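You operate a simulated robot arm through the tools that you are given. There is no shell and no other tool. Be economical: measure what you need, move in short steps, check, and stop when the job is done.

Carry out the task below with a simulated robot arm. There is one attempt and no reset: what you move stays moved.

## Task
Put things in order on the middle of the stone top. At the end: the cream candle from the middle of the stone top stands on top of the white thermometer (marked "21 C"); the pink small bottle from the middle of the stone top stands where the cream candle stood; the pink glass from the middle of the stone top stands where the pink small bottle stood; the cream tumbler stands where the pink glass stood; whatever was shut is shut again. Leave all else as you found it, and nothing knocked over.

Only the result counts: the job must be done as asked and must still hold three seconds after the hand-in. Knocking over, shifting, dropping, spilling or breaking anything else fails it.

## Robot
A 5-joint arm with a two-finger parallel gripper, fixed in place. Base frame: the origin is at the foot of the arm, x ahead of it, y to its left, z up; the work surface is at about z = 0. Units: m, rad, N and s.
With the tool pointing down near the work surface it reaches from about 0.26 to 0.68 m from the base axis. Its first joint turns from -1.152 to 1.152 rad. The tool tilts only in the upright plane through the base axis and itself; it spins freely about its own axis. Payload 2.9 kg.
The tool frame sits at the grasp point between the pads (the TCP): z along the fingers, y along the line on which they close. The tips reach 0.03 m beyond it. Largest opening 0.11 m; finger width 0.02, thickness 0.01; the body of the gripper, 0.048 by 0.112 m, starts 0.055 m behind the TCP.
Orientation is that of the tool frame in the base frame, as [roll, pitch, yaw] about the fixed x, y, z axes, in that order (R = Rz(yaw) Ry(pitch) Rx(roll)). With the fingers straight down and closing along the base's y, the tool's x points along the base's -x, its y along +y and its z along -z.

## Interface
- The arm moves only by the tool jog_arm. Its argument "deltas" is a list of rows, each a list of 3 entries, a list of its own where there are three numbers: the turn, a rotation vector about the tool's x, y, z in rad, then the shift along the tool's x, y, z in m, then the gripper command, from -1 (fully open) to 1 (shut), values between in proportion. In form: [[[ax, ay, az], [tx, ty, tz], grip], ...]. A call has 1 to 10 rows; each row is the pose to reach, as a shift and turn from the pose commanded when the call began, along the tool's axes at that moment. Each row takes 0.2 s and may step no farther than 0.05 m and 0.15 rad from the row before; otherwise, or with a gripper value out of range, the whole call is refused. Where a pose cannot be reached the arm comes as near as it can. A force on the tool above 40 N (or 10 N above the force at the start of the call, whichever is more), or a blocked arm, ends the call early, and 0.2 s more pass. The fingers move at their own pace (about 0.108 m/s each) and stop on an object; they squeeze with about 30 N. The grip force told is the motor's: it shows also when the fingers shut on nothing. Time passes only in rows, and 0.2 s behind the last, so rows that repeat a pose let the fingers close. It gives the time, the measured TCP pose, the force on the tool (base axes), the opening and the grip force at its end, in the units of the frame above (readings bear some noise).
- Cameras (640 x 400 px; columns grow to the right, rows downward): "scene" is fixed at [0.0301, -0.4415, 0.6161]; the picture's right is [0.84, -0.54, 0.00], its down [-0.24, -0.37, -0.90] and it looks along [0.48, 0.76, -0.44] (base axes); focal length 324 px, centre (320, 200). "wrist" rides on the gripper at [0.072, 0.017, -0.103] in the tool frame; the picture's right is [-0.23, 0.97, 0.00], its down [-0.76, -0.18, -0.62] and it looks along [-0.61, -0.14, 0.78] (tool axes); focal length 222 px, centre (320, 200). There is no depth. A picture from a camera that has moved, and an enlarged one, comes with that camera's place and axes in the base frame and with its lens.
- grab_frame(camera): a new picture of that camera. The clock stands still meanwhile.
- zoom(camera, box): a new picture of the part [left, top, right, bottom] of that camera's present view, enlarged. The clock stands still meanwhile.
- close_job(): hands the job in; it is judged then, once.

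Work in short steps. Places have to be worked out from the pictures, the camera data and where the tool is seen: move nearer, look again, correct. Check each grasp and each placing, and mend what went wrong. You have 120 turns and 68 pictures in all, those below and enlarged ones among them. Open the gripper and draw the arm clear of the work before you hand the job in, unless the task says otherwise; then end with one line.

The tools are called after "Call:" as a command line: name --argument value ..., lists and objects as JSON in quotes. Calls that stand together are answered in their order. jog_arm: Moves the arm, as the interface text tells. Its arguments: {"type":"object","properties":{"deltas":{"type":"array","items":{"type":"array"}}},"required":["deltas"]} The other tools are called the same way: grab_frame (camera) takes a picture; zoom (camera, box) takes an enlarged picture of a part of a camera's view; close_job () hands the job in.

At the start:

```text
clock: 0.0
tool_pos: [0.2847, 0.2194, 0.3809]
tcp_rot: [-3.141, 0.001, -3.142]
wrist_force: [-0.2, 1.2, 0.5]
width: 0.1101
grip_force: 0.1
```

scene: 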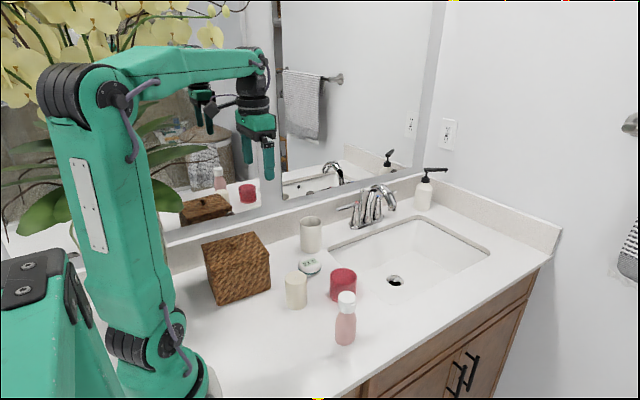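
wrist: 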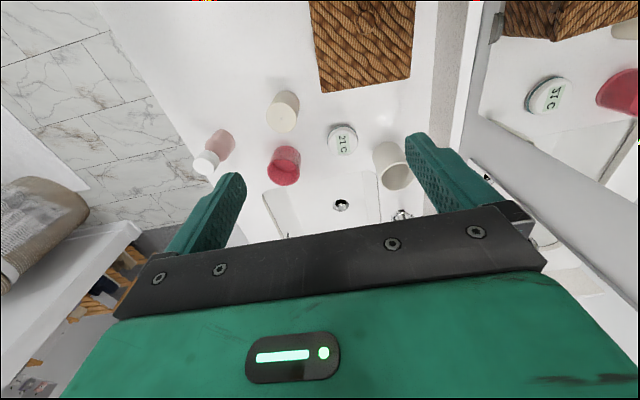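

I'll begin with close-up views to measure the five objects.

Call:
zoom --camera "scene" --box '[260, 200, 400, 350]'

Call:
zoom --camera "wrist" --box '[180, 70, 430, 226]'

```text
2.67 times, centred on (330, 275) of scene
camera zoom: at [0.0301, -0.4415, 0.6161], right [0.84, -0.54, 0.0], down [-0.24, -0.37, -0.9], along [0.48, 0.76, -0.44], focal length 865 px, centre (293, 0)
```

zoom: 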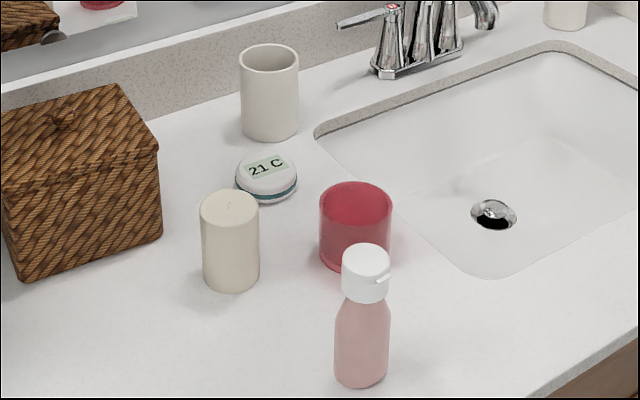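

```text
2.56 times, centred on (305, 148) of wrist
camera zoom: at [0.2121, 0.2363, 0.4851], right [0.23, 0.97, 0.0], down [0.76, -0.18, 0.62], along [0.61, -0.14, -0.78], focal length 569 px, centre (358, 333)
```

zoom: 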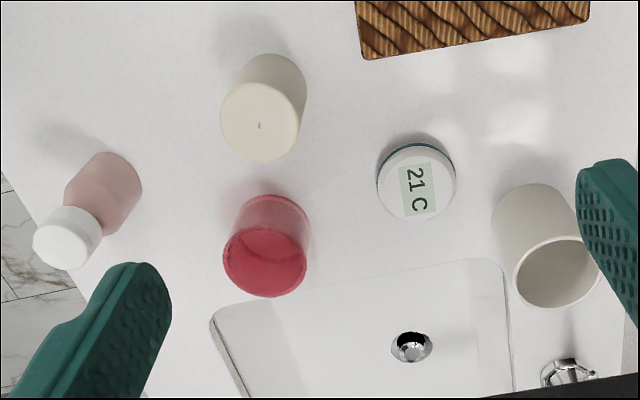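

Candle is at about (0.326, 0.139) with diameter 0.055 and height 0.077. The thermometer is at about (0.423, 0.239), the pink glass (0.446, 0.099), the bottle (0.362, -0.02) and the tumbler (0.492, 0.340). I'm moving above the candle with the fingers partly open.

Call:
jog_arm --deltas '[[[0, 0, 0], [-0.008, -0.016, 0.04], -0.6], [[0, 0, 0], [-0.016, -0.032, 0.08], -0.6], [[0, 0, 0], [-0.024, -0.048, 0.12], -0.6], [[0, 0, 0], [-0.033, -0.064, 0.16], -0.6], [[0, 0, 0], [-0.041, -0.08, 0.2], -0.6], [[0, 0, 0], [-0.041, -0.08, 0.2], -0.6]]'

Call:
grab_frame --camera "wrist"

Call:
grab_frame --camera "scene"

```text
clock: 1.4
tool_pos: [0.3272, 0.1383, 0.1806]
tcp_rot: [-3.141, -0.001, 3.141]
wrist_force: [0.3, 0.1, -0.3]
width: 0.0883
grip_force: 0.0
```

```text
63 pictures are left
camera wrist: at [0.2534, 0.1556, 0.2844], right [0.23, 0.97, 0.0], down [0.76, -0.18, 0.62], along [0.61, -0.14, -0.78], focal length 222 px, centre (320, 200)
```

wrist: 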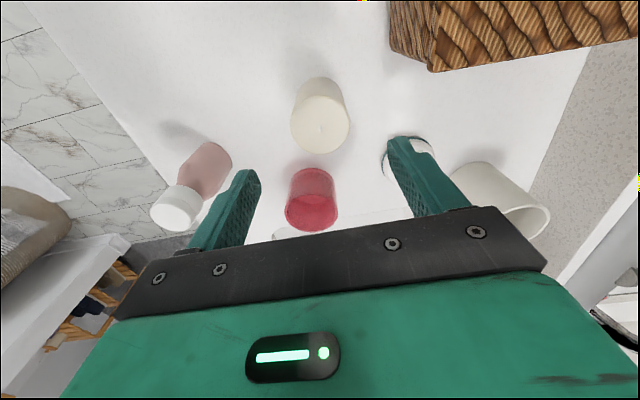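

```text
62 pictures are left
```

scene: 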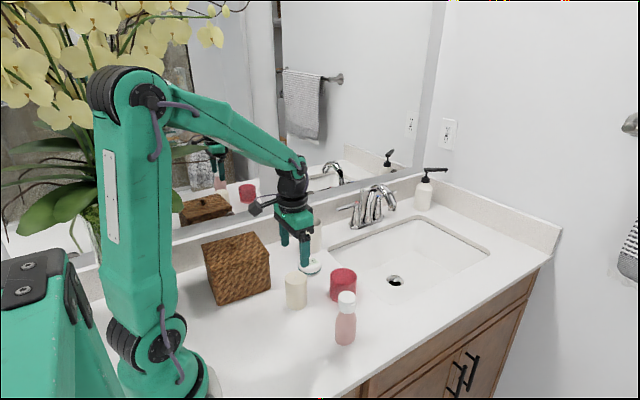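

Candle re-measured at (0.328, 0.139), under the TCP. I'll go straight down to z≈0.045 and close.

Call:
jog_arm --deltas '[[[0, 0, 0], [-0.001, 0.0007, 0.045], -0.6], [[0, 0, 0], [-0.001, 0.0007, 0.09], -0.6], [[0, 0, 0], [-0.001, 0.0007, 0.12], -0.6], [[0, 0, 0], [-0.001, 0.0007, 0.1356], -0.6], [[0, 0, 0], [-0.001, 0.0007, 0.1356], -0.6], [[0, 0, 0], [-0.001, 0.0007, 0.1356], 0.2], [[0, 0, 0], [-0.001, 0.0007, 0.1356], 0.6], [[0, 0, 0], [-0.001, 0.0007, 0.1356], 0.6]]'

Call:
grab_frame --camera "wrist"

```text
clock: 3.2
tool_pos: [0.3275, 0.1403, 0.0455]
tcp_rot: [3.14, 0.0, -3.141]
wrist_force: [-0.6, 0.4, -0.2]
width: 0.0556
grip_force: 30.2
```

```text
61 pictures are left
camera wrist: at [0.2542, 0.1574, 0.1497], right [0.23, 0.97, 0.0], down [0.76, -0.18, 0.62], along [0.61, -0.14, -0.78], focal length 222 px, centre (320, 200)
```

wrist: 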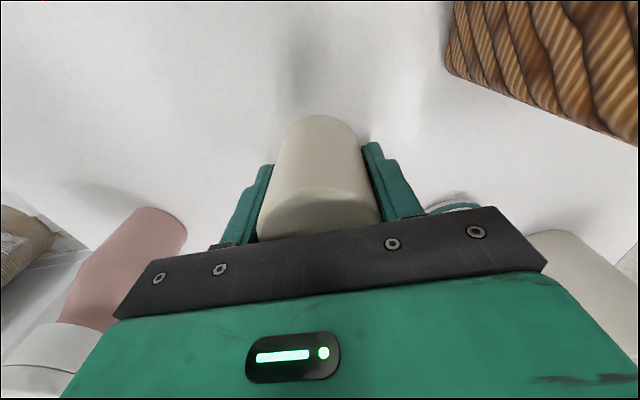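

Grip is firm (width 0.0556, 30 N). I'll lift straight up and re-measure the thermometer.

Call:
jog_arm --deltas '[[[0, 0, 0], [0, 0, -0.03], 0.6], [[0, 0, 0], [0, 0, -0.07], 0.6], [[0, 0, 0], [0, 0, -0.11], 0.6], [[0, 0, 0], [0, 0, -0.15], 0.6], [[0, 0, 0], [0, 0, -0.15], 0.6]]'

Call:
grab_frame --camera "wrist"

Call:
zoom --camera "scene" --box '[250, 200, 370, 280]'

```text
clock: 4.4
tool_pos: [0.3281, 0.1405, 0.1949]
tcp_rot: [-3.141, 0.0, 3.14]
wrist_force: [-0.1, -0.5, -2.2]
width: 0.0553
grip_force: 29.5
```

```text
60 pictures are left
camera wrist: at [0.2541, 0.158, 0.2994], right [0.23, 0.97, 0.0], down [0.76, -0.18, 0.62], along [0.61, -0.14, -0.78], focal length 222 px, centre (320, 200)
```

wrist: 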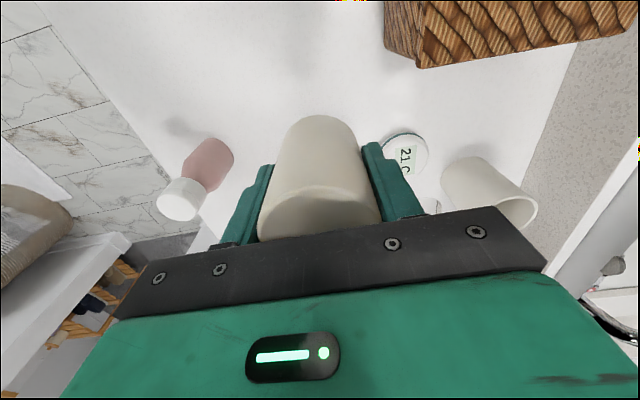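

```text
5.00 times, centred on (310, 240) of scene
camera zoom: at [0.0301, -0.4415, 0.6161], right [0.84, -0.54, 0.0], down [-0.24, -0.37, -0.9], along [0.48, 0.76, -0.44], focal length 1622 px, centre (370, 0)
```

zoom: 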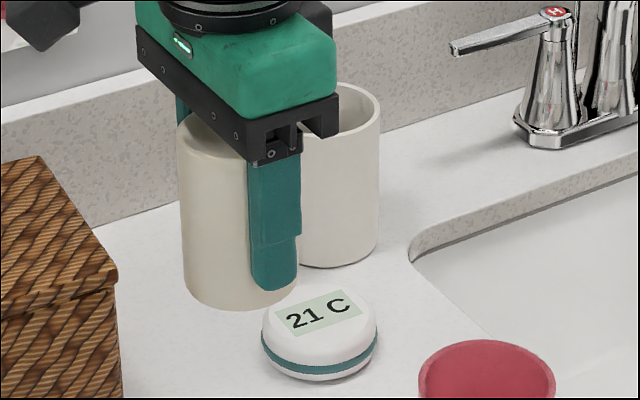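

Thermometer is about (0.420, 0.237), roughly 0.03 tall with a flat top. I'll carry the candle over it, hover low, and compare the alignment from both cameras.

Call:
jog_arm --deltas '[[[0, 0, 0], [-0.025, 0.026, 0.0], 0.6], [[0, 0, 0], [-0.055, 0.058, 0.0], 0.6], [[0, 0, 0], [-0.08, 0.085, 0.0], 0.6], [[0, 0, 0], [-0.092, 0.0965, 0.02], 0.6], [[0, 0, 0], [-0.092, 0.0965, 0.06], 0.6], [[0, 0, 0], [-0.092, 0.0965, 0.1], 0.6], [[0, 0, 0], [-0.092, 0.0965, 0.1], 0.6]]'

Call:
grab_frame --camera "wrist"

Call:
zoom --camera "scene" --box '[250, 200, 370, 280]'

```text
clock: 6.0
tool_pos: [0.4207, 0.2378, 0.0945]
tcp_rot: [3.141, 0.0, 3.14]
wrist_force: [0.3, -0.2, -1.1]
width: 0.0553
grip_force: 30.1
```

```text
58 pictures are left
camera wrist: at [0.3467, 0.2548, 0.1986], right [0.23, 0.97, 0.0], down [0.76, -0.18, 0.62], along [0.61, -0.14, -0.78], focal length 222 px, centre (320, 200)
```

wrist: 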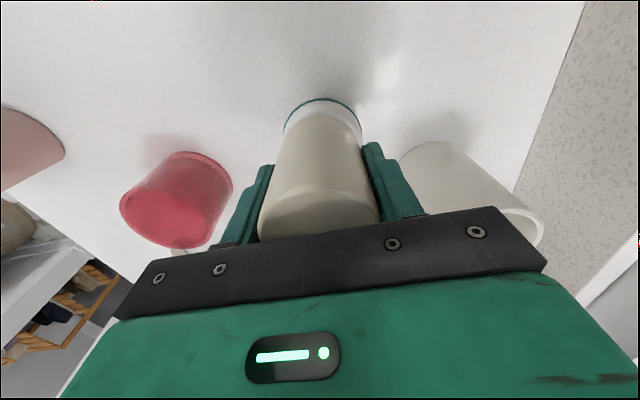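

```text
5.00 times, centred on (310, 240) of scene
camera zoom: at [0.0301, -0.4415, 0.6161], right [0.84, -0.54, 0.0], down [-0.24, -0.37, -0.9], along [0.48, 0.76, -0.44], focal length 1622 px, centre (370, 0)
```

zoom: 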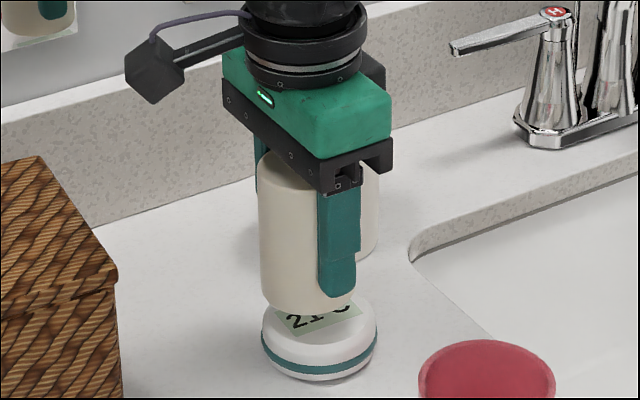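

From both views the candle needs about +4.5 mm in x and +1 mm in y. I'll correct that and descend slowly to feel for contact.

Call:
jog_arm --deltas '[[[0, 0, 0], [-0.004, 0.001, 0.0], 0.6], [[0, 0, 0], [-0.004, 0.001, 0.01], 0.6], [[0, 0, 0], [-0.004, 0.001, 0.016], 0.6], [[0, 0, 0], [-0.004, 0.001, 0.016], 0.6]]'

Call:
zoom --camera "scene" --box '[280, 230, 340, 290]'

```text
clock: 7.0
tool_pos: [0.4243, 0.2378, 0.0777]
tcp_rot: [3.142, 0.0, -3.14]
wrist_force: [0.3, 0.6, -2.2]
width: 0.0553
grip_force: 30.4
```

```text
6.67 times, centred on (310, 260) of scene
camera zoom: at [0.0301, -0.4415, 0.6161], right [0.84, -0.54, 0.0], down [-0.24, -0.37, -0.9], along [0.48, 0.76, -0.44], focal length 2163 px, centre (387, -200)
```

zoom: 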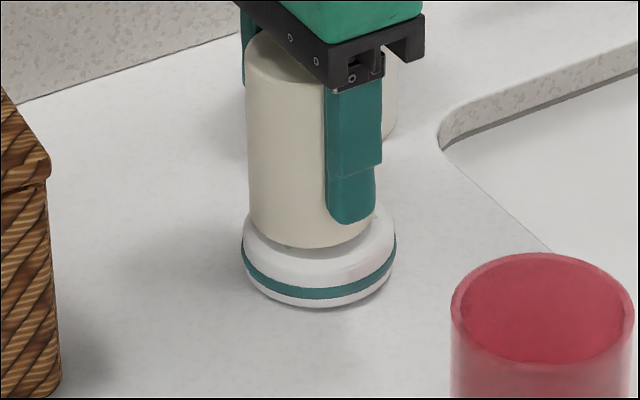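

Still about 2 mm off to image left and not in contact. I'll nudge +2 mm in x and continue down in small steps.

Call:
jog_arm --deltas '[[[0, 0, 0], [-0.002, 0.0, 0.0], 0.6], [[0, 0, 0], [-0.002, 0.0, 0.002], 0.6], [[0, 0, 0], [-0.002, 0.0, 0.004], 0.6], [[0, 0, 0], [-0.002, 0.0, 0.004], 0.6]]'

Call:
zoom --camera "scene" --box '[280, 230, 340, 290]'

Call:
zoom --camera "wrist" --box '[240, 60, 400, 200]'

```text
clock: 8.0
tool_pos: [0.4261, 0.2368, 0.076]
tcp_rot: [3.141, -0.001, 3.141]
wrist_force: [-0.4, -0.9, -1.7]
width: 0.0552
grip_force: 30.0
```

```text
6.67 times, centred on (310, 260) of scene
camera zoom: at [0.0301, -0.4415, 0.6161], right [0.84, -0.54, 0.0], down [-0.24, -0.37, -0.9], along [0.48, 0.76, -0.44], focal length 2163 px, centre (387, -200)
```

zoom: 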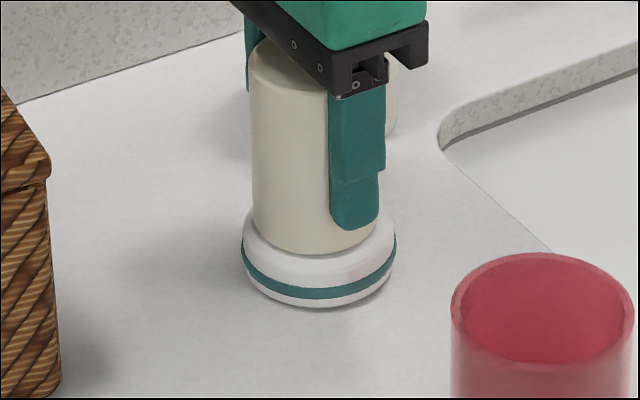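

```text
2.86 times, centred on (320, 130) of wrist
camera zoom: at [0.3521, 0.2546, 0.1791], right [0.23, 0.97, 0.0], down [0.76, -0.18, 0.62], along [0.61, -0.14, -0.78], focal length 635 px, centre (320, 400)
```

zoom: 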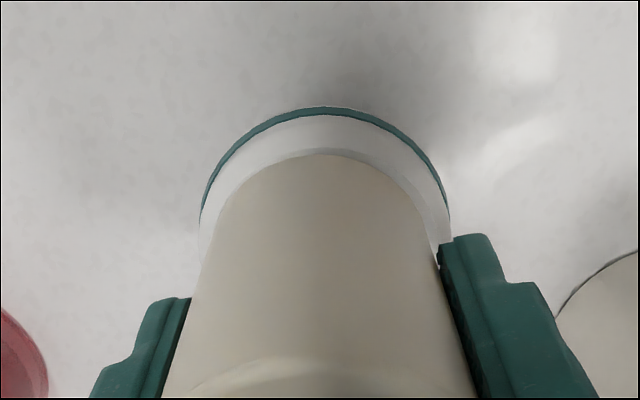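

Alignment is good to about 1 mm. Continuing the descent to feel contact.

Call:
jog_arm --deltas '[[[0, 0, 0], [0, 0.001, 0.0015], 0.6], [[0, 0, 0], [0, 0.001, 0.003], 0.6], [[0, 0, 0], [0, 0.001, 0.003], 0.6]]'

```text
clock: 8.8
tool_pos: [0.4254, 0.2388, 0.0733]
tcp_rot: [3.141, 0.002, -3.142]
wrist_force: [-3.2, -0.9, 10.5]
width: 0.0553
grip_force: 30.0
```

Contact is felt (10 N upward), so the candle rests on the thermometer. I'll release gently and rise.

Call:
jog_arm --deltas '[[[0, 0, 0], [0, 0, -0.001], 0.6], [[0, 0, 0], [0, 0, -0.001], -0.3], [[0, 0, 0], [0, 0, -0.001], -0.4], [[0, 0, 0], [0, 0, -0.03], -0.4], [[0, 0, 0], [0, 0, -0.07], -0.4], [[0, 0, 0], [0, 0, -0.11], -0.4], [[0, 0, 0], [0, 0, -0.14], -0.4], [[0, 0, 0], [0, 0, -0.14], -0.4]]'

Call:
zoom --camera "scene" --box '[260, 200, 400, 350]'

Call:
grab_frame --camera "wrist"

```text
clock: 10.6
tool_pos: [0.4249, 0.2379, 0.2132]
tcp_rot: [-3.142, -0.001, 3.14]
wrist_force: [0.0, 0.1, -0.1]
width: 0.077
grip_force: 0.1
```

```text
2.67 times, centred on (330, 275) of scene
camera zoom: at [0.0301, -0.4416, 0.6161], right [0.84, -0.54, 0.0], down [-0.24, -0.37, -0.9], along [0.48, 0.76, -0.44], focal length 865 px, centre (293, 0)
```

zoom: 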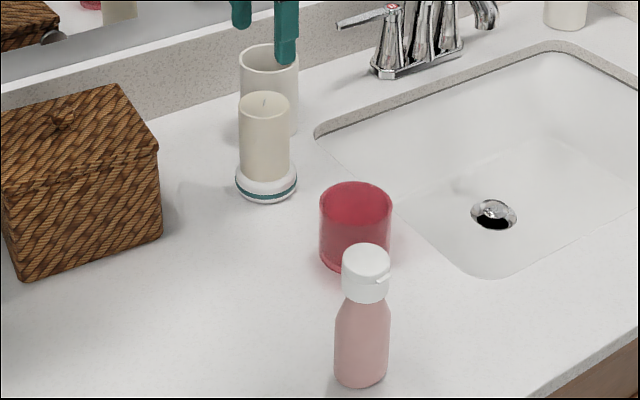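

```text
52 pictures are left
camera wrist: at [0.3524, 0.2548, 0.3167], right [0.23, 0.97, 0.0], down [0.76, -0.18, 0.62], along [0.61, -0.14, -0.78], focal length 222 px, centre (320, 200)
```

wrist: 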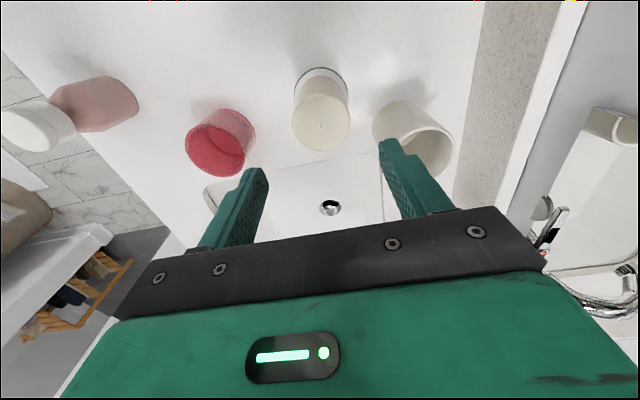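

Candle stands well on the thermometer. Next I move above the bottle at about (0.36, -0.018) and look.

Call:
jog_arm --deltas '[[[0, 0, 0], [0.01, -0.043, 0], -0.6], [[0, 0, 0], [0.021, -0.085, 0], -0.6], [[0, 0, 0], [0.031, -0.128, 0], -0.6], [[0, 0, 0], [0.042, -0.17, 0], -0.6], [[0, 0, 0], [0.052, -0.213, 0], -0.6], [[0, 0, 0], [0.063, -0.256, 0], -0.6], [[0, 0, 0], [0.063, -0.256, 0], -0.6]]'

Call:
grab_frame --camera "wrist"

Call:
zoom --camera "scene" --box '[290, 200, 410, 350]'

```text
clock: 12.2
tool_pos: [0.3641, -0.0198, 0.2136]
tcp_rot: [3.141, 0.0, -3.141]
wrist_force: [-0.6, 0.3, 0.2]
width: 0.0879
grip_force: 0.1
```

```text
51 pictures are left
camera wrist: at [0.2901, -0.0021, 0.3173], right [0.23, 0.97, 0.0], down [0.76, -0.18, 0.62], along [0.61, -0.14, -0.78], focal length 222 px, centre (320, 200)
```

wrist: 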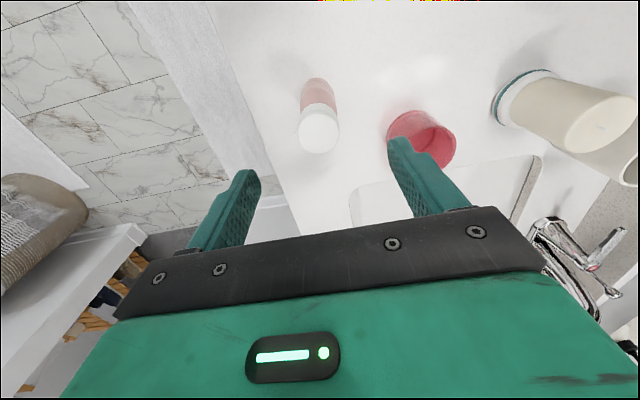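

```text
2.67 times, centred on (350, 275) of scene
camera zoom: at [0.03, -0.4416, 0.6161], right [0.84, -0.54, 0.0], down [-0.24, -0.37, -0.9], along [0.48, 0.76, -0.44], focal length 865 px, centre (240, 0)
```

zoom: 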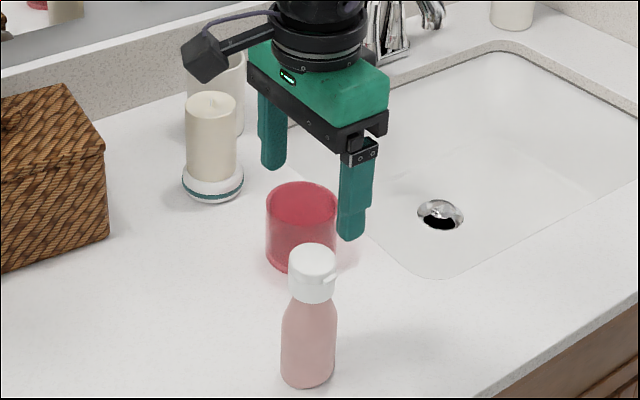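

Bottle is directly under the TCP at (0.364, -0.020), with its top at about 0.126. I'll descend to z≈0.082 and grip the body.

Call:
jog_arm --deltas '[[[0, 0, 0], [0, 0, 0.04], -0.6], [[0, 0, 0], [0, 0, 0.08], -0.6], [[0, 0, 0], [0, 0, 0.11], -0.6], [[0, 0, 0], [0, 0, 0.1316], -0.6], [[0, 0, 0], [0, 0, 0.1316], -0.6], [[0, 0, 0], [0, 0, 0.1316], 0.2], [[0, 0, 0], [0, 0, 0.1316], 0.6], [[0, 0, 0], [0, 0, 0.1316], 0.6]]'

Call:
zoom --camera "scene" --box '[290, 200, 410, 350]'

Call:
grab_frame --camera "wrist"

```text
clock: 14.0
tool_pos: [0.3627, -0.0181, 0.0825]
tcp_rot: [3.141, 0.002, -3.141]
wrist_force: [-0.4, 0.1, -0.5]
width: 0.042
grip_force: 29.5
```

```text
2.67 times, centred on (350, 275) of scene
camera zoom: at [0.0301, -0.4415, 0.6161], right [0.84, -0.54, 0.0], down [-0.24, -0.37, -0.9], along [0.48, 0.76, -0.44], focal length 865 px, centre (240, 0)
```

zoom: 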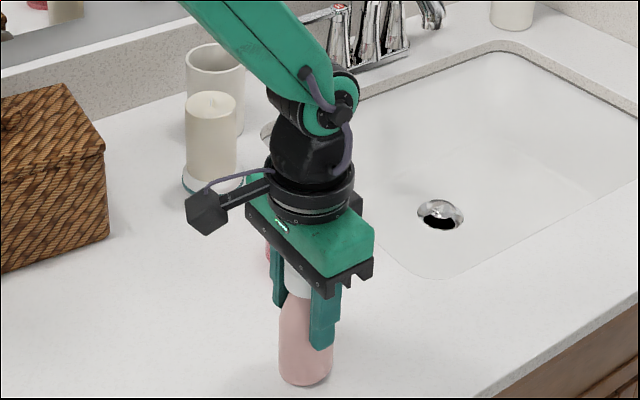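

```text
48 pictures are left
camera wrist: at [0.2896, -0.0007, 0.185], right [0.23, 0.97, 0.0], down [0.76, -0.18, 0.62], along [0.61, -0.14, -0.78], focal length 222 px, centre (320, 200)
```

wrist: 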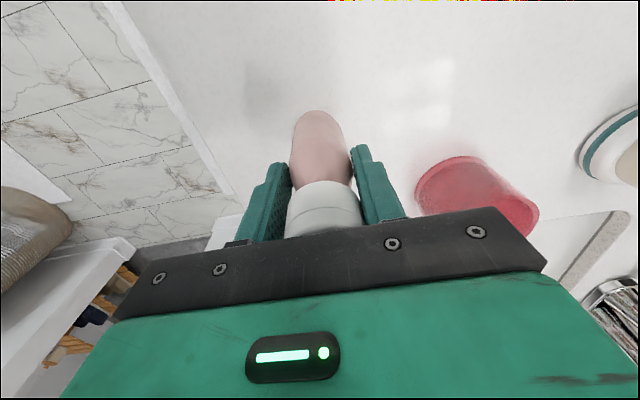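

Grip holds at width 0.042. I'll lift 7 cm, carry it to just above the candle's old spot (0.328, 0.140), and check.

Call:
jog_arm --deltas '[[[0, 0, 0], [0, 0, -0.02], 0.6], [[0, 0, 0], [0, 0, -0.045], 0.6], [[0, 0, 0], [0, 0, -0.07], 0.6], [[0, 0, 0], [0.009, 0.04, -0.07], 0.6], [[0, 0, 0], [0.018, 0.08, -0.07], 0.6], [[0, 0, 0], [0.027, 0.12, -0.07], 0.6], [[0, 0, 0], [0.0358, 0.159, -0.07], 0.6], [[0, 0, 0], [0.0358, 0.159, -0.05], 0.6], [[0, 0, 0], [0.0358, 0.159, -0.03], 0.6], [[0, 0, 0], [0.0358, 0.159, -0.03], 0.6]]'

Call:
zoom --camera "scene" --box '[230, 200, 370, 350]'

Call:
grab_frame --camera "wrist"

```text
clock: 16.2
tool_pos: [0.3245, 0.1411, 0.1098]
tcp_rot: [3.141, 0.0, 3.141]
wrist_force: [0.4, -0.1, -1.1]
width: 0.0419
grip_force: 29.2
```

```text
2.67 times, centred on (300, 275) of scene
camera zoom: at [0.0301, -0.4415, 0.6161], right [0.84, -0.54, 0.0], down [-0.24, -0.37, -0.9], along [0.48, 0.76, -0.44], focal length 865 px, centre (373, 0)
```

zoom: 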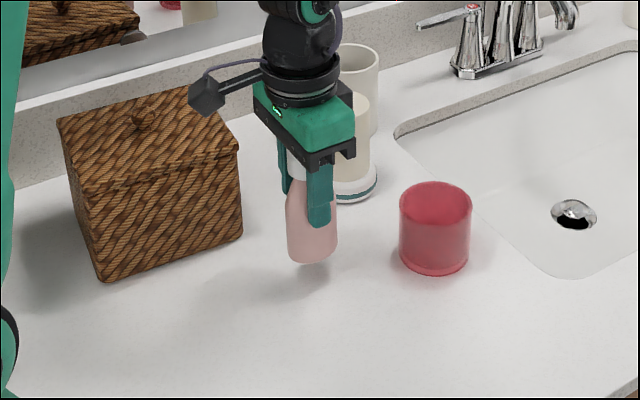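

```text
46 pictures are left
camera wrist: at [0.2528, 0.1581, 0.2137], right [0.23, 0.97, 0.0], down [0.76, -0.18, 0.62], along [0.61, -0.14, -0.78], focal length 222 px, centre (320, 200)
```

wrist: 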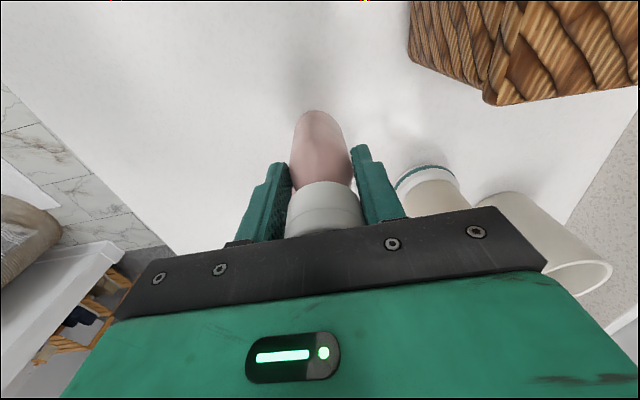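

The bottle is upright and clear of everything. I'll lower it with a 1.5 mm y correction to just touching.

Call:
jog_arm --deltas '[[[0, 0, 0], [0, -0.0015, 0.015], 0.6], [[0, 0, 0], [0, -0.0015, 0.025], 0.6], [[0, 0, 0], [0, -0.0015, 0.0295], 0.6], [[0, 0, 0], [0, -0.0015, 0.0295], 0.6]]'

```text
clock: 17.2
tool_pos: [0.3257, 0.1408, 0.081]
tcp_rot: [3.14, -0.001, 3.141]
wrist_force: [-0.4, 0.3, -0.3]
width: 0.0418
grip_force: 30.0
```

Almost no force change, so I lower by another 1 mm.

Call:
jog_arm --deltas '[[[0, 0, 0], [0, 0, 0.001], 0.6], [[0, 0, 0], [0, 0, 0.001], 0.6]]'

Call:
zoom --camera "scene" --box '[260, 200, 400, 350]'

```text
clock: 17.8
tool_pos: [0.3262, 0.1401, 0.0798]
tcp_rot: [3.141, 0.001, -3.14]
wrist_force: [-4.5, -2.3, 18.1]
width: 0.0416
grip_force: 30.1
```

```text
2.67 times, centred on (330, 275) of scene
camera zoom: at [0.03, -0.4416, 0.6161], right [0.84, -0.54, 0.0], down [-0.24, -0.37, -0.9], along [0.48, 0.76, -0.44], focal length 865 px, centre (293, 0)
```

zoom: 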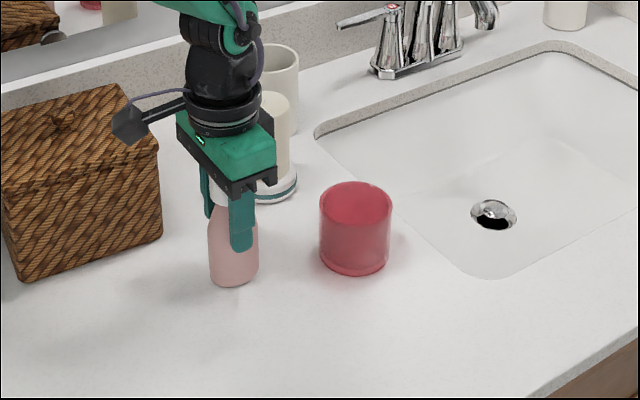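

It's in contact (18 N) at the candle's old spot within about 2 mm. Releasing and rising.

Call:
jog_arm --deltas '[[[0, 0, 0], [0, 0, -0.001], 0.6], [[0, 0, 0], [0, 0, -0.001], -0.2], [[0, 0, 0], [0, 0, -0.001], -0.4], [[0, 0, 0], [0, 0, -0.03], -0.4], [[0, 0, 0], [0, 0, -0.07], -0.4], [[0, 0, 0], [0, 0, -0.11], -0.4], [[0, 0, 0], [0, 0, -0.13], -0.4], [[0, 0, 0], [0, 0, -0.13], -0.4]]'

Call:
zoom --camera "scene" --box '[260, 200, 400, 350]'

Call:
grab_frame --camera "wrist"

```text
clock: 19.6
tool_pos: [0.327, 0.1398, 0.2111]
tcp_rot: [3.141, 0.0, -3.141]
wrist_force: [0.7, -0.1, -0.3]
width: 0.077
grip_force: 0.1
```

```text
2.67 times, centred on (330, 275) of scene
camera zoom: at [0.0301, -0.4416, 0.6161], right [0.84, -0.54, 0.0], down [-0.24, -0.37, -0.9], along [0.48, 0.76, -0.44], focal length 865 px, centre (293, 0)
```

zoom: 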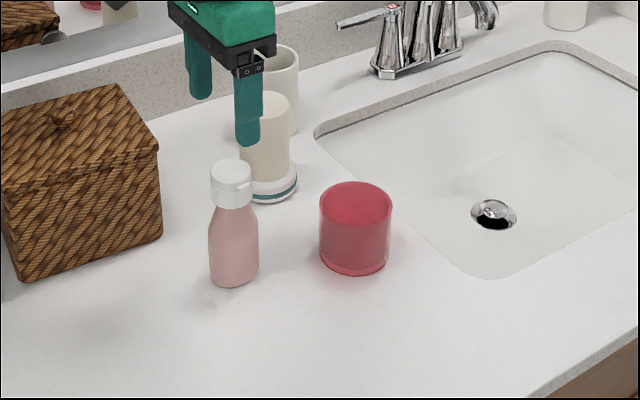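

```text
43 pictures are left
camera wrist: at [0.2534, 0.1567, 0.3153], right [0.23, 0.97, 0.0], down [0.76, -0.18, 0.62], along [0.61, -0.14, -0.78], focal length 222 px, centre (320, 200)
```

wrist: 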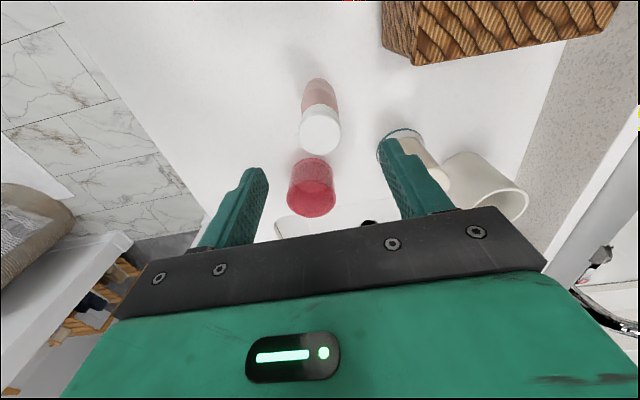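

Bottle stands well. For the glass I'll turn the tool 90° so the camera housing stays away from the bottle, while moving above the glass at (0.446, 0.099).

Call:
jog_arm --deltas '[[[0, 0, -0.14], [-0.02, -0.007, 0], -0.8], [[0, 0, -0.28], [-0.04, -0.014, 0], -0.8], [[0, 0, -0.42], [-0.06, -0.021, 0], -0.8], [[0, 0, -0.56], [-0.08, -0.028, 0], -0.8], [[0, 0, -0.7], [-0.1, -0.034, 0], -0.8], [[0, 0, -0.84], [-0.12, -0.041, 0], -0.8], [[0, 0, -0.98], [-0.12, -0.041, 0], -0.8], [[0, 0, -1.12], [-0.12, -0.041, 0], -0.8], [[0, 0, -1.26], [-0.12, -0.041, 0], -0.8], [[0, 0, -1.4], [-0.12, -0.041, 0], -0.8]]'

Call:
jog_arm --deltas '[[[0, 0, -0.1], [0, 0, 0], -0.8], [[0, 0, -0.1708], [0, 0, 0], -0.8], [[0, 0, -0.1708], [0, 0, 0], -0.8]]'

Call:
grab_frame --camera "wrist"

Call:
grab_frame --camera "scene"

```text
clock: 21.8
tool_pos: [0.4454, 0.0993, 0.2113]
tcp_rot: [-3.141, -0.001, -1.74]
wrist_force: [-0.1, 0.4, 0.2]
width: 0.0991
grip_force: 0.1
```

```text
clock: 22.6
tool_pos: [0.4467, 0.0991, 0.2105]
tcp_rot: [3.141, -0.001, -1.569]
wrist_force: [0.1, 0.0, -0.8]
width: 0.0989
grip_force: 0.0
```

```text
42 pictures are left
camera wrist: at [0.4293, 0.0268, 0.3144], right [-0.97, 0.23, 0.0], down [0.18, 0.76, 0.62], along [0.14, 0.61, -0.78], focal length 222 px, centre (320, 200)
```

wrist: 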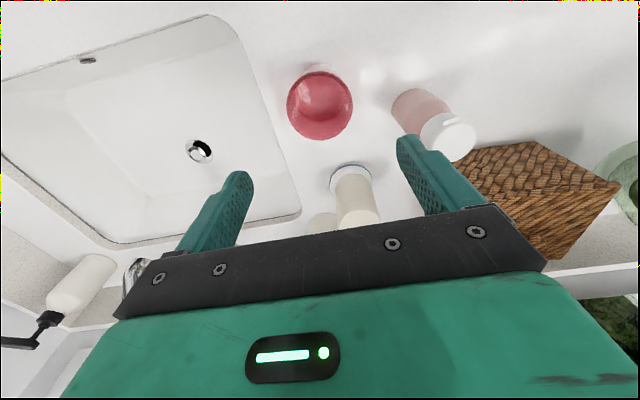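

```text
41 pictures are left
```

scene: 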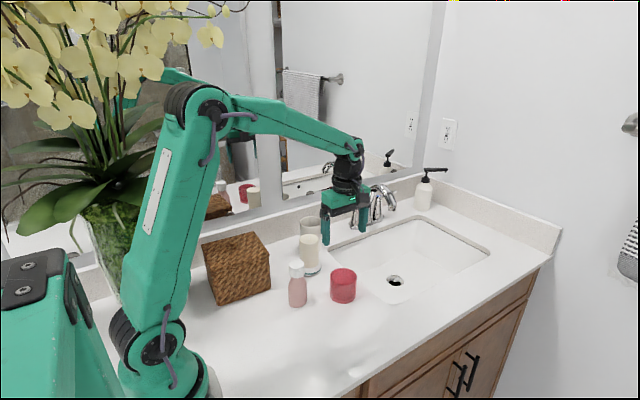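

Glass sits at about (0.445, 0.097), between the fingers. Descending to z≈0.042 and closing.

Call:
jog_arm --deltas '[[[0, 0, 0], [0.001, 0.001, 0.045], -0.8], [[0, 0, 0], [0.001, 0.001, 0.09], -0.8], [[0, 0, 0], [0.001, 0.001, 0.13], -0.8], [[0, 0, 0], [0.001, 0.001, 0.155], -0.8], [[0, 0, 0], [0.001, 0.001, 0.168], -0.8], [[0, 0, 0], [0.001, 0.001, 0.168], -0.8], [[0, 0, 0], [0.001, 0.001, 0.168], -0.2], [[0, 0, 0], [0.001, 0.001, 0.168], 0.3], [[0, 0, 0], [0.001, 0.001, 0.168], 0.3]]'

Call:
grab_frame --camera "wrist"

Call:
zoom --camera "scene" --box '[260, 200, 400, 350]'

```text
clock: 24.6
tool_pos: [0.4446, 0.0982, 0.0424]
tcp_rot: [-3.141, 0.0, -1.57]
wrist_force: [1.0, 0.1, 0.6]
width: 0.0701
grip_force: 30.1
```

```text
40 pictures are left
camera wrist: at [0.4272, 0.0262, 0.1457], right [-0.97, 0.23, 0.0], down [0.18, 0.76, 0.62], along [0.14, 0.61, -0.78], focal length 222 px, centre (320, 200)
```

wrist: 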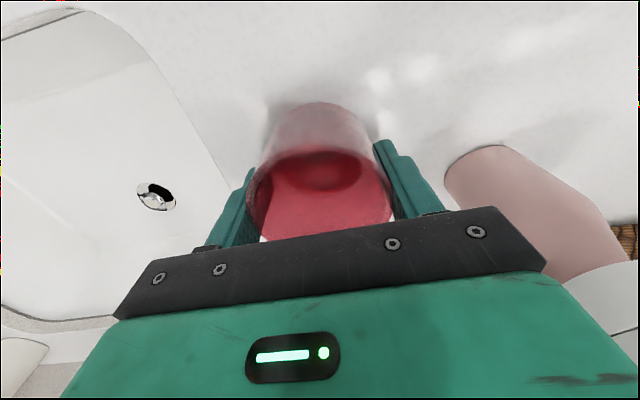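

```text
2.67 times, centred on (330, 275) of scene
camera zoom: at [0.0301, -0.4415, 0.6161], right [0.84, -0.54, 0.0], down [-0.24, -0.37, -0.9], along [0.48, 0.76, -0.44], focal length 865 px, centre (293, 0)
```

zoom: 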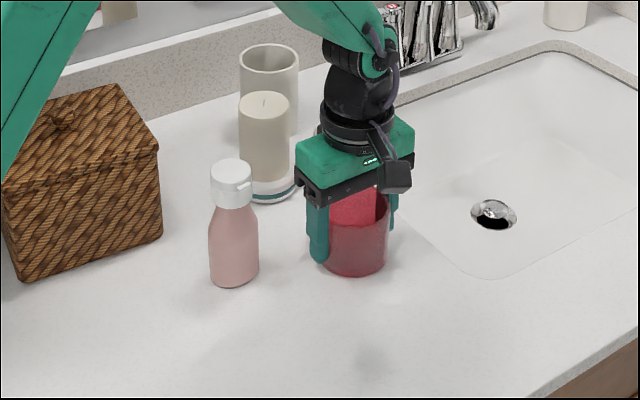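

Glass gripped at width 0.070. I'll lift it level and carry it gently toward the bottle's old spot (0.363, -0.019).

Call:
jog_arm --deltas '[[[0, 0, 0], [0, 0, -0.015], 0.3], [[0, 0, 0], [0, 0, -0.035], 0.3], [[0, 0, 0], [0, 0, -0.05], 0.3], [[0, 0, 0], [0.02, 0.014, -0.05], 0.3], [[0, 0, 0], [0.045, 0.032, -0.05], 0.3], [[0, 0, 0], [0.07, 0.05, -0.05], 0.3], [[0, 0, 0], [0.095, 0.067, -0.05], 0.3], [[0, 0, 0], [0.117, 0.082, -0.05], 0.3], [[0, 0, 0], [0.117, 0.082, -0.03], 0.3], [[0, 0, 0], [0.117, 0.082, -0.01], 0.3]]'

Call:
zoom --camera "scene" --box '[260, 200, 400, 350]'

```text
clock: 26.8
tool_pos: [0.3633, -0.0197, 0.0522]
tcp_rot: [3.141, 0.001, -1.57]
wrist_force: [-0.7, 0.1, 0.0]
width: 0.0691
grip_force: 30.6
```

```text
2.67 times, centred on (330, 275) of scene
camera zoom: at [0.0301, -0.4416, 0.6161], right [0.84, -0.54, 0.0], down [-0.24, -0.37, -0.9], along [0.48, 0.76, -0.44], focal length 865 px, centre (293, 0)
```

zoom: 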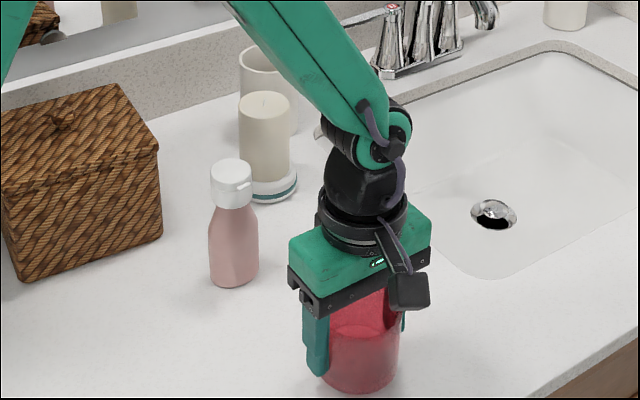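

It's aligned over the old bottle spot (column 361 matches). Lowering the last centimetre.

Call:
jog_arm --deltas '[[[0, 0, 0], [0, 0, 0.005], 0.3], [[0, 0, 0], [0, 0, 0.009], 0.3], [[0, 0, 0], [0, 0, 0.0102], 0.3], [[0, 0, 0], [0, 0, 0.0102], 0.3]]'

```text
clock: 27.8
tool_pos: [0.3631, -0.0181, 0.042]
tcp_rot: [3.141, 0.0, -1.571]
wrist_force: [-0.3, -0.6, -0.4]
width: 0.0689
grip_force: 29.9
```

No contact force yet, so another 1 mm.

Call:
jog_arm --deltas '[[[0, 0, 0], [0, 0, 0.001], 0.3], [[0, 0, 0], [0, 0, 0.001], 0.3]]'

```text
clock: 28.4
tool_pos: [0.3637, -0.0198, 0.0414]
tcp_rot: [3.14, -0.001, -1.571]
wrist_force: [-2.5, -1.2, 7.0]
width: 0.0691
grip_force: 29.6
```

Contact (7 N). Releasing the glass with a small opening and rising straight.

Call:
jog_arm --deltas '[[[0, 0, 0], [0, 0, 0], -0.4], [[0, 0, 0], [0, 0, 0], -0.7], [[0, 0, 0], [0, 0, 0], -0.7], [[0, 0, 0], [0, 0, -0.03], -0.7], [[0, 0, 0], [0, 0, -0.07], -0.7], [[0, 0, 0], [0, 0, -0.11], -0.7], [[0, 0, 0], [0, 0, -0.15], -0.7], [[0, 0, 0], [0, 0, -0.17], -0.7], [[0, 0, 0], [0, 0, -0.17], -0.7]]'

Call:
zoom --camera "scene" --box '[260, 200, 400, 350]'

```text
clock: 30.4
tool_pos: [0.3624, -0.0191, 0.211]
tcp_rot: [-3.141, 0.0, -1.571]
wrist_force: [0.9, -0.5, -0.1]
width: 0.0935
grip_force: 0.1
```

```text
2.67 times, centred on (330, 275) of scene
camera zoom: at [0.0301, -0.4415, 0.6161], right [0.84, -0.54, 0.0], down [-0.24, -0.37, -0.9], along [0.48, 0.76, -0.44], focal length 865 px, centre (293, 0)
```

zoom: 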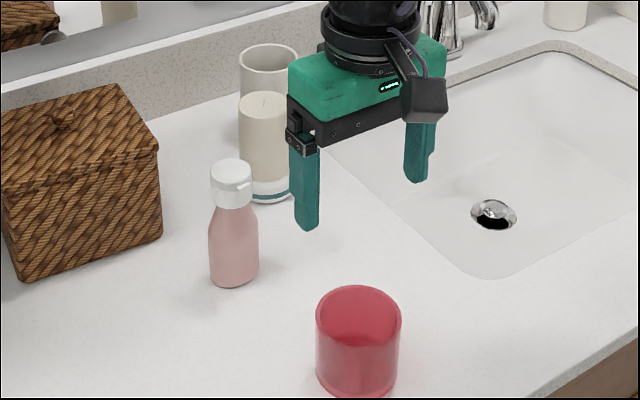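

Glass in place. Moving high above the tumbler (about (0.492, 0.340)), stopping slightly short to look.

Call:
jog_arm --deltas '[[[0, 0, 0], [-0.042, -0.015, 0], -0.8], [[0, 0, 0], [-0.084, -0.03, 0], -0.8], [[0, 0, 0], [-0.126, -0.045, 0], -0.8], [[0, 0, 0], [-0.168, -0.06, 0], -0.8], [[0, 0, 0], [-0.21, -0.075, 0], -0.8], [[0, 0, 0], [-0.252, -0.09, 0], -0.8], [[0, 0, 0], [-0.294, -0.105, 0], -0.8], [[0, 0, 0], [-0.336, -0.125, 0], -0.8], [[0, 0, 0], [-0.336, -0.125, 0], -0.8]]'

Call:
grab_frame --camera "wrist"

Call:
zoom --camera "scene" --box '[230, 130, 430, 280]'

```text
clock: 32.4
tool_pos: [0.4896, 0.3178, 0.2119]
tcp_rot: [3.141, -0.002, -1.57]
wrist_force: [-0.9, -0.2, -0.2]
width: 0.099
grip_force: 0.0
```

```text
36 pictures are left
camera wrist: at [0.472, 0.2456, 0.3151], right [-0.97, 0.23, 0.0], down [0.18, 0.76, 0.62], along [0.14, 0.61, -0.78], focal length 222 px, centre (320, 200)
```

wrist: 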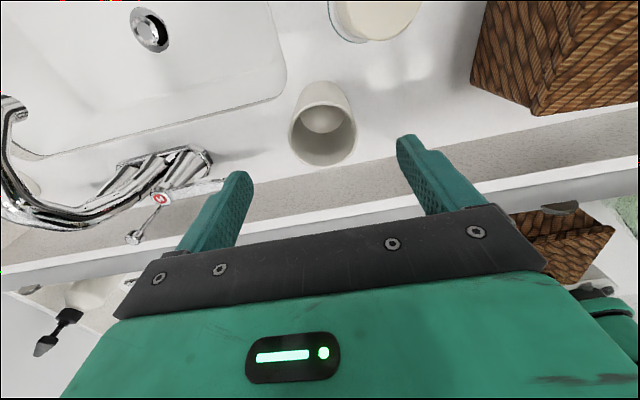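

```text
2.67 times, centred on (330, 205) of scene
camera zoom: at [0.0301, -0.4415, 0.6161], right [0.84, -0.54, 0.0], down [-0.24, -0.37, -0.9], along [0.48, 0.76, -0.44], focal length 865 px, centre (293, 187)
```

zoom: 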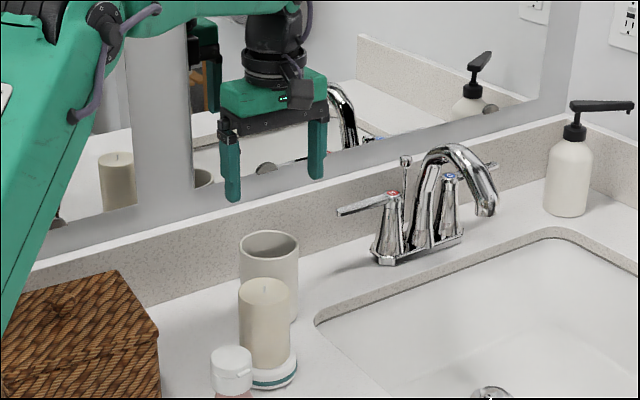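

Tumbler is at about (0.488, 0.338), and the backsplash and faucet lever are clear. I'll move over it, descend to z≈0.055 and grip.

Call:
jog_arm --deltas '[[[0, 0, 0], [-0.021, 0, 0], -0.8], [[0, 0, 0], [-0.021, 0, 0.04], -0.8], [[0, 0, 0], [-0.021, 0, 0.08], -0.8], [[0, 0, 0], [-0.021, 0, 0.12], -0.8], [[0, 0, 0], [-0.021, 0, 0.145], -0.8], [[0, 0, 0], [-0.021, 0, 0.156], -0.8], [[0, 0, 0], [-0.021, 0, 0.156], -0.2], [[0, 0, 0], [-0.021, 0, 0.156], 0.3], [[0, 0, 0], [-0.021, 0, 0.156], 0.3]]'

Call:
grab_frame --camera "wrist"

Call:
zoom --camera "scene" --box '[230, 180, 390, 300]'

```text
clock: 34.4
tool_pos: [0.4878, 0.3384, 0.0545]
tcp_rot: [3.141, 0.0, -1.57]
wrist_force: [0.5, -0.9, 0.9]
width: 0.0666
grip_force: 30.2
```

```text
34 pictures are left
camera wrist: at [0.4709, 0.2657, 0.159], right [-0.97, 0.23, 0.0], down [0.18, 0.76, 0.62], along [0.14, 0.61, -0.78], focal length 222 px, centre (320, 200)
```

wrist: 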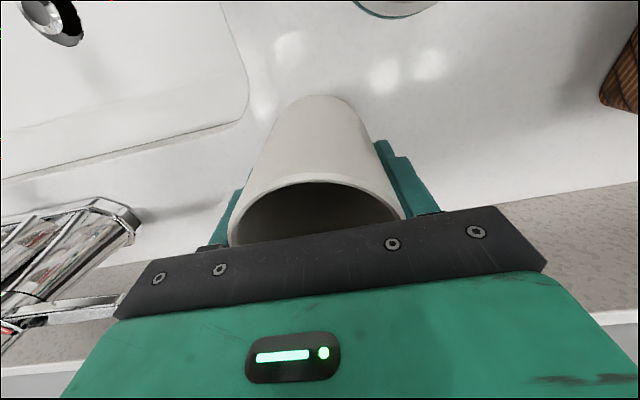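

```text
3.33 times, centred on (310, 240) of scene
camera zoom: at [0.0301, -0.4415, 0.6161], right [0.84, -0.54, 0.0], down [-0.24, -0.37, -0.9], along [0.48, 0.76, -0.44], focal length 1082 px, centre (353, 67)
```

zoom: 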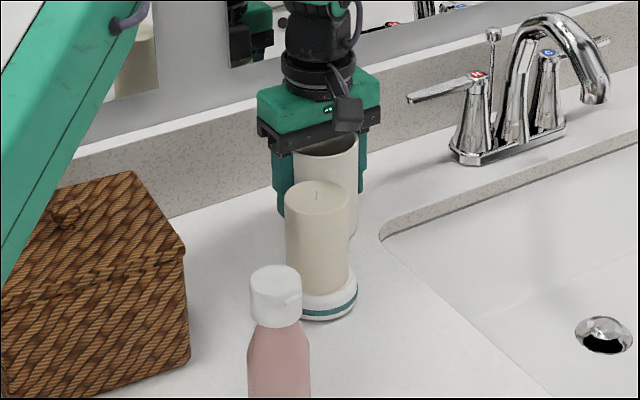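

Gripped at width 0.0666. I'll lift 15 cm to clear the candle, then carry it high over to above the old glass spot (0.445, 0.098).

Call:
jog_arm --deltas '[[[0, 0, 0], [0, 0, -0.03], 0.3], [[0, 0, 0], [0, 0, -0.07], 0.3], [[0, 0, 0], [0, 0, -0.11], 0.3], [[0, 0, 0], [0, 0, -0.15], 0.3], [[0, 0, 0], [0.048, 0.0, -0.15], 0.3], [[0, 0, 0], [0.096, 0.0, -0.15], 0.3], [[0, 0, 0], [0.144, 0.014, -0.15], 0.3], [[0, 0, 0], [0.192, 0.028, -0.15], 0.3], [[0, 0, 0], [0.24, 0.0425, -0.15], 0.3], [[0, 0, 0], [0.24, 0.0425, -0.13], 0.3]]'

Call:
grab_frame --camera "scene"

```text
refused: row 9 steps farther than a row can; nothing moved
```

```text
32 pictures are left
```

scene: 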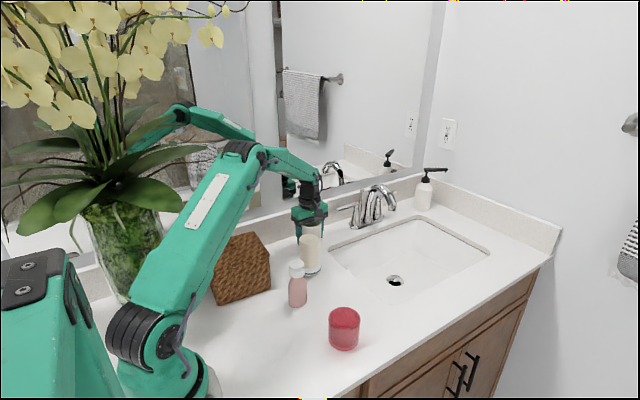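

One step was too long and nothing moved. Repeating the same path with shorter steps.

Call:
jog_arm --deltas '[[[0, 0, 0], [0, 0, -0.03], 0.3], [[0, 0, 0], [0, 0, -0.07], 0.3], [[0, 0, 0], [0, 0, -0.11], 0.3], [[0, 0, 0], [0, 0, -0.15], 0.3], [[0, 0, 0], [0.048, 0.0, -0.15], 0.3], [[0, 0, 0], [0.096, 0.0, -0.15], 0.3], [[0, 0, 0], [0.143, 0.012, -0.15], 0.3], [[0, 0, 0], [0.19, 0.026, -0.15], 0.3], [[0, 0, 0], [0.228, 0.04, -0.15], 0.3], [[0, 0, 0], [0.24, 0.0425, -0.15], 0.3]]'

Call:
grab_frame --camera "scene"

```text
clock: 36.6
tool_pos: [0.446, 0.0978, 0.2058]
tcp_rot: [-3.141, 0.001, -1.571]
wrist_force: [-0.1, -0.4, -2.2]
width: 0.0668
grip_force: 30.2
```

```text
31 pictures are left
```

scene: 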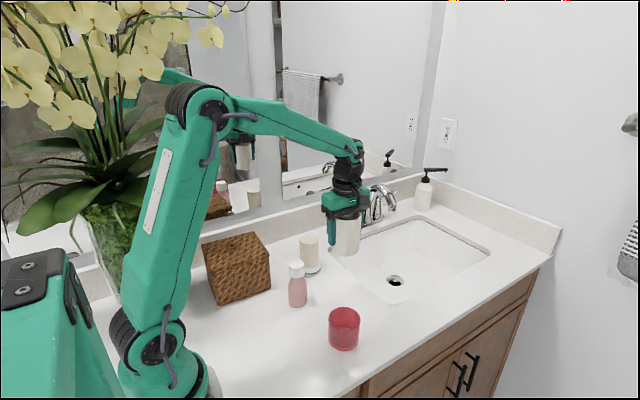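

It's over the target with clear space below. Descending to 8 mm above the top.

Call:
jog_arm --deltas '[[[0, 0, 0], [0, 0, 0.04], 0.3], [[0, 0, 0], [0, 0, 0.08], 0.3], [[0, 0, 0], [0, 0, 0.12], 0.3], [[0, 0, 0], [0, 0, 0.142], 0.3], [[0, 0, 0], [0, 0, 0.142], 0.3]]'

Call:
zoom --camera "scene" --box '[260, 200, 400, 350]'

```text
clock: 37.8
tool_pos: [0.4467, 0.0972, 0.0633]
tcp_rot: [3.141, 0.001, -1.571]
wrist_force: [0.3, -0.5, -2.4]
width: 0.0666
grip_force: 29.9
```

```text
2.67 times, centred on (330, 275) of scene
camera zoom: at [0.0301, -0.4415, 0.6161], right [0.84, -0.54, 0.0], down [-0.24, -0.37, -0.9], along [0.48, 0.76, -0.44], focal length 865 px, centre (293, 0)
```

zoom: 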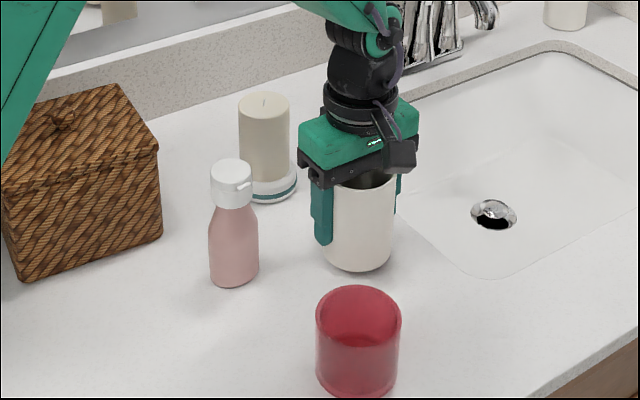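

Tumbler is about 2–3 mm off along the picture's right, so I correct that (dx −2 mm, dy +1 mm) and lower to contact.

Call:
jog_arm --deltas '[[[0, 0, 0], [-0.001, 0.002, 0.003], 0.3], [[0, 0, 0], [-0.001, 0.002, 0.006], 0.3], [[0, 0, 0], [-0.001, 0.002, 0.0085], 0.3], [[0, 0, 0], [-0.001, 0.002, 0.0085], 0.3]]'

```text
clock: 38.8
tool_pos: [0.4441, 0.0991, 0.0554]
tcp_rot: [-3.141, 0.001, -1.569]
wrist_force: [-3.2, -1.2, 6.5]
width: 0.0663
grip_force: 29.5
```

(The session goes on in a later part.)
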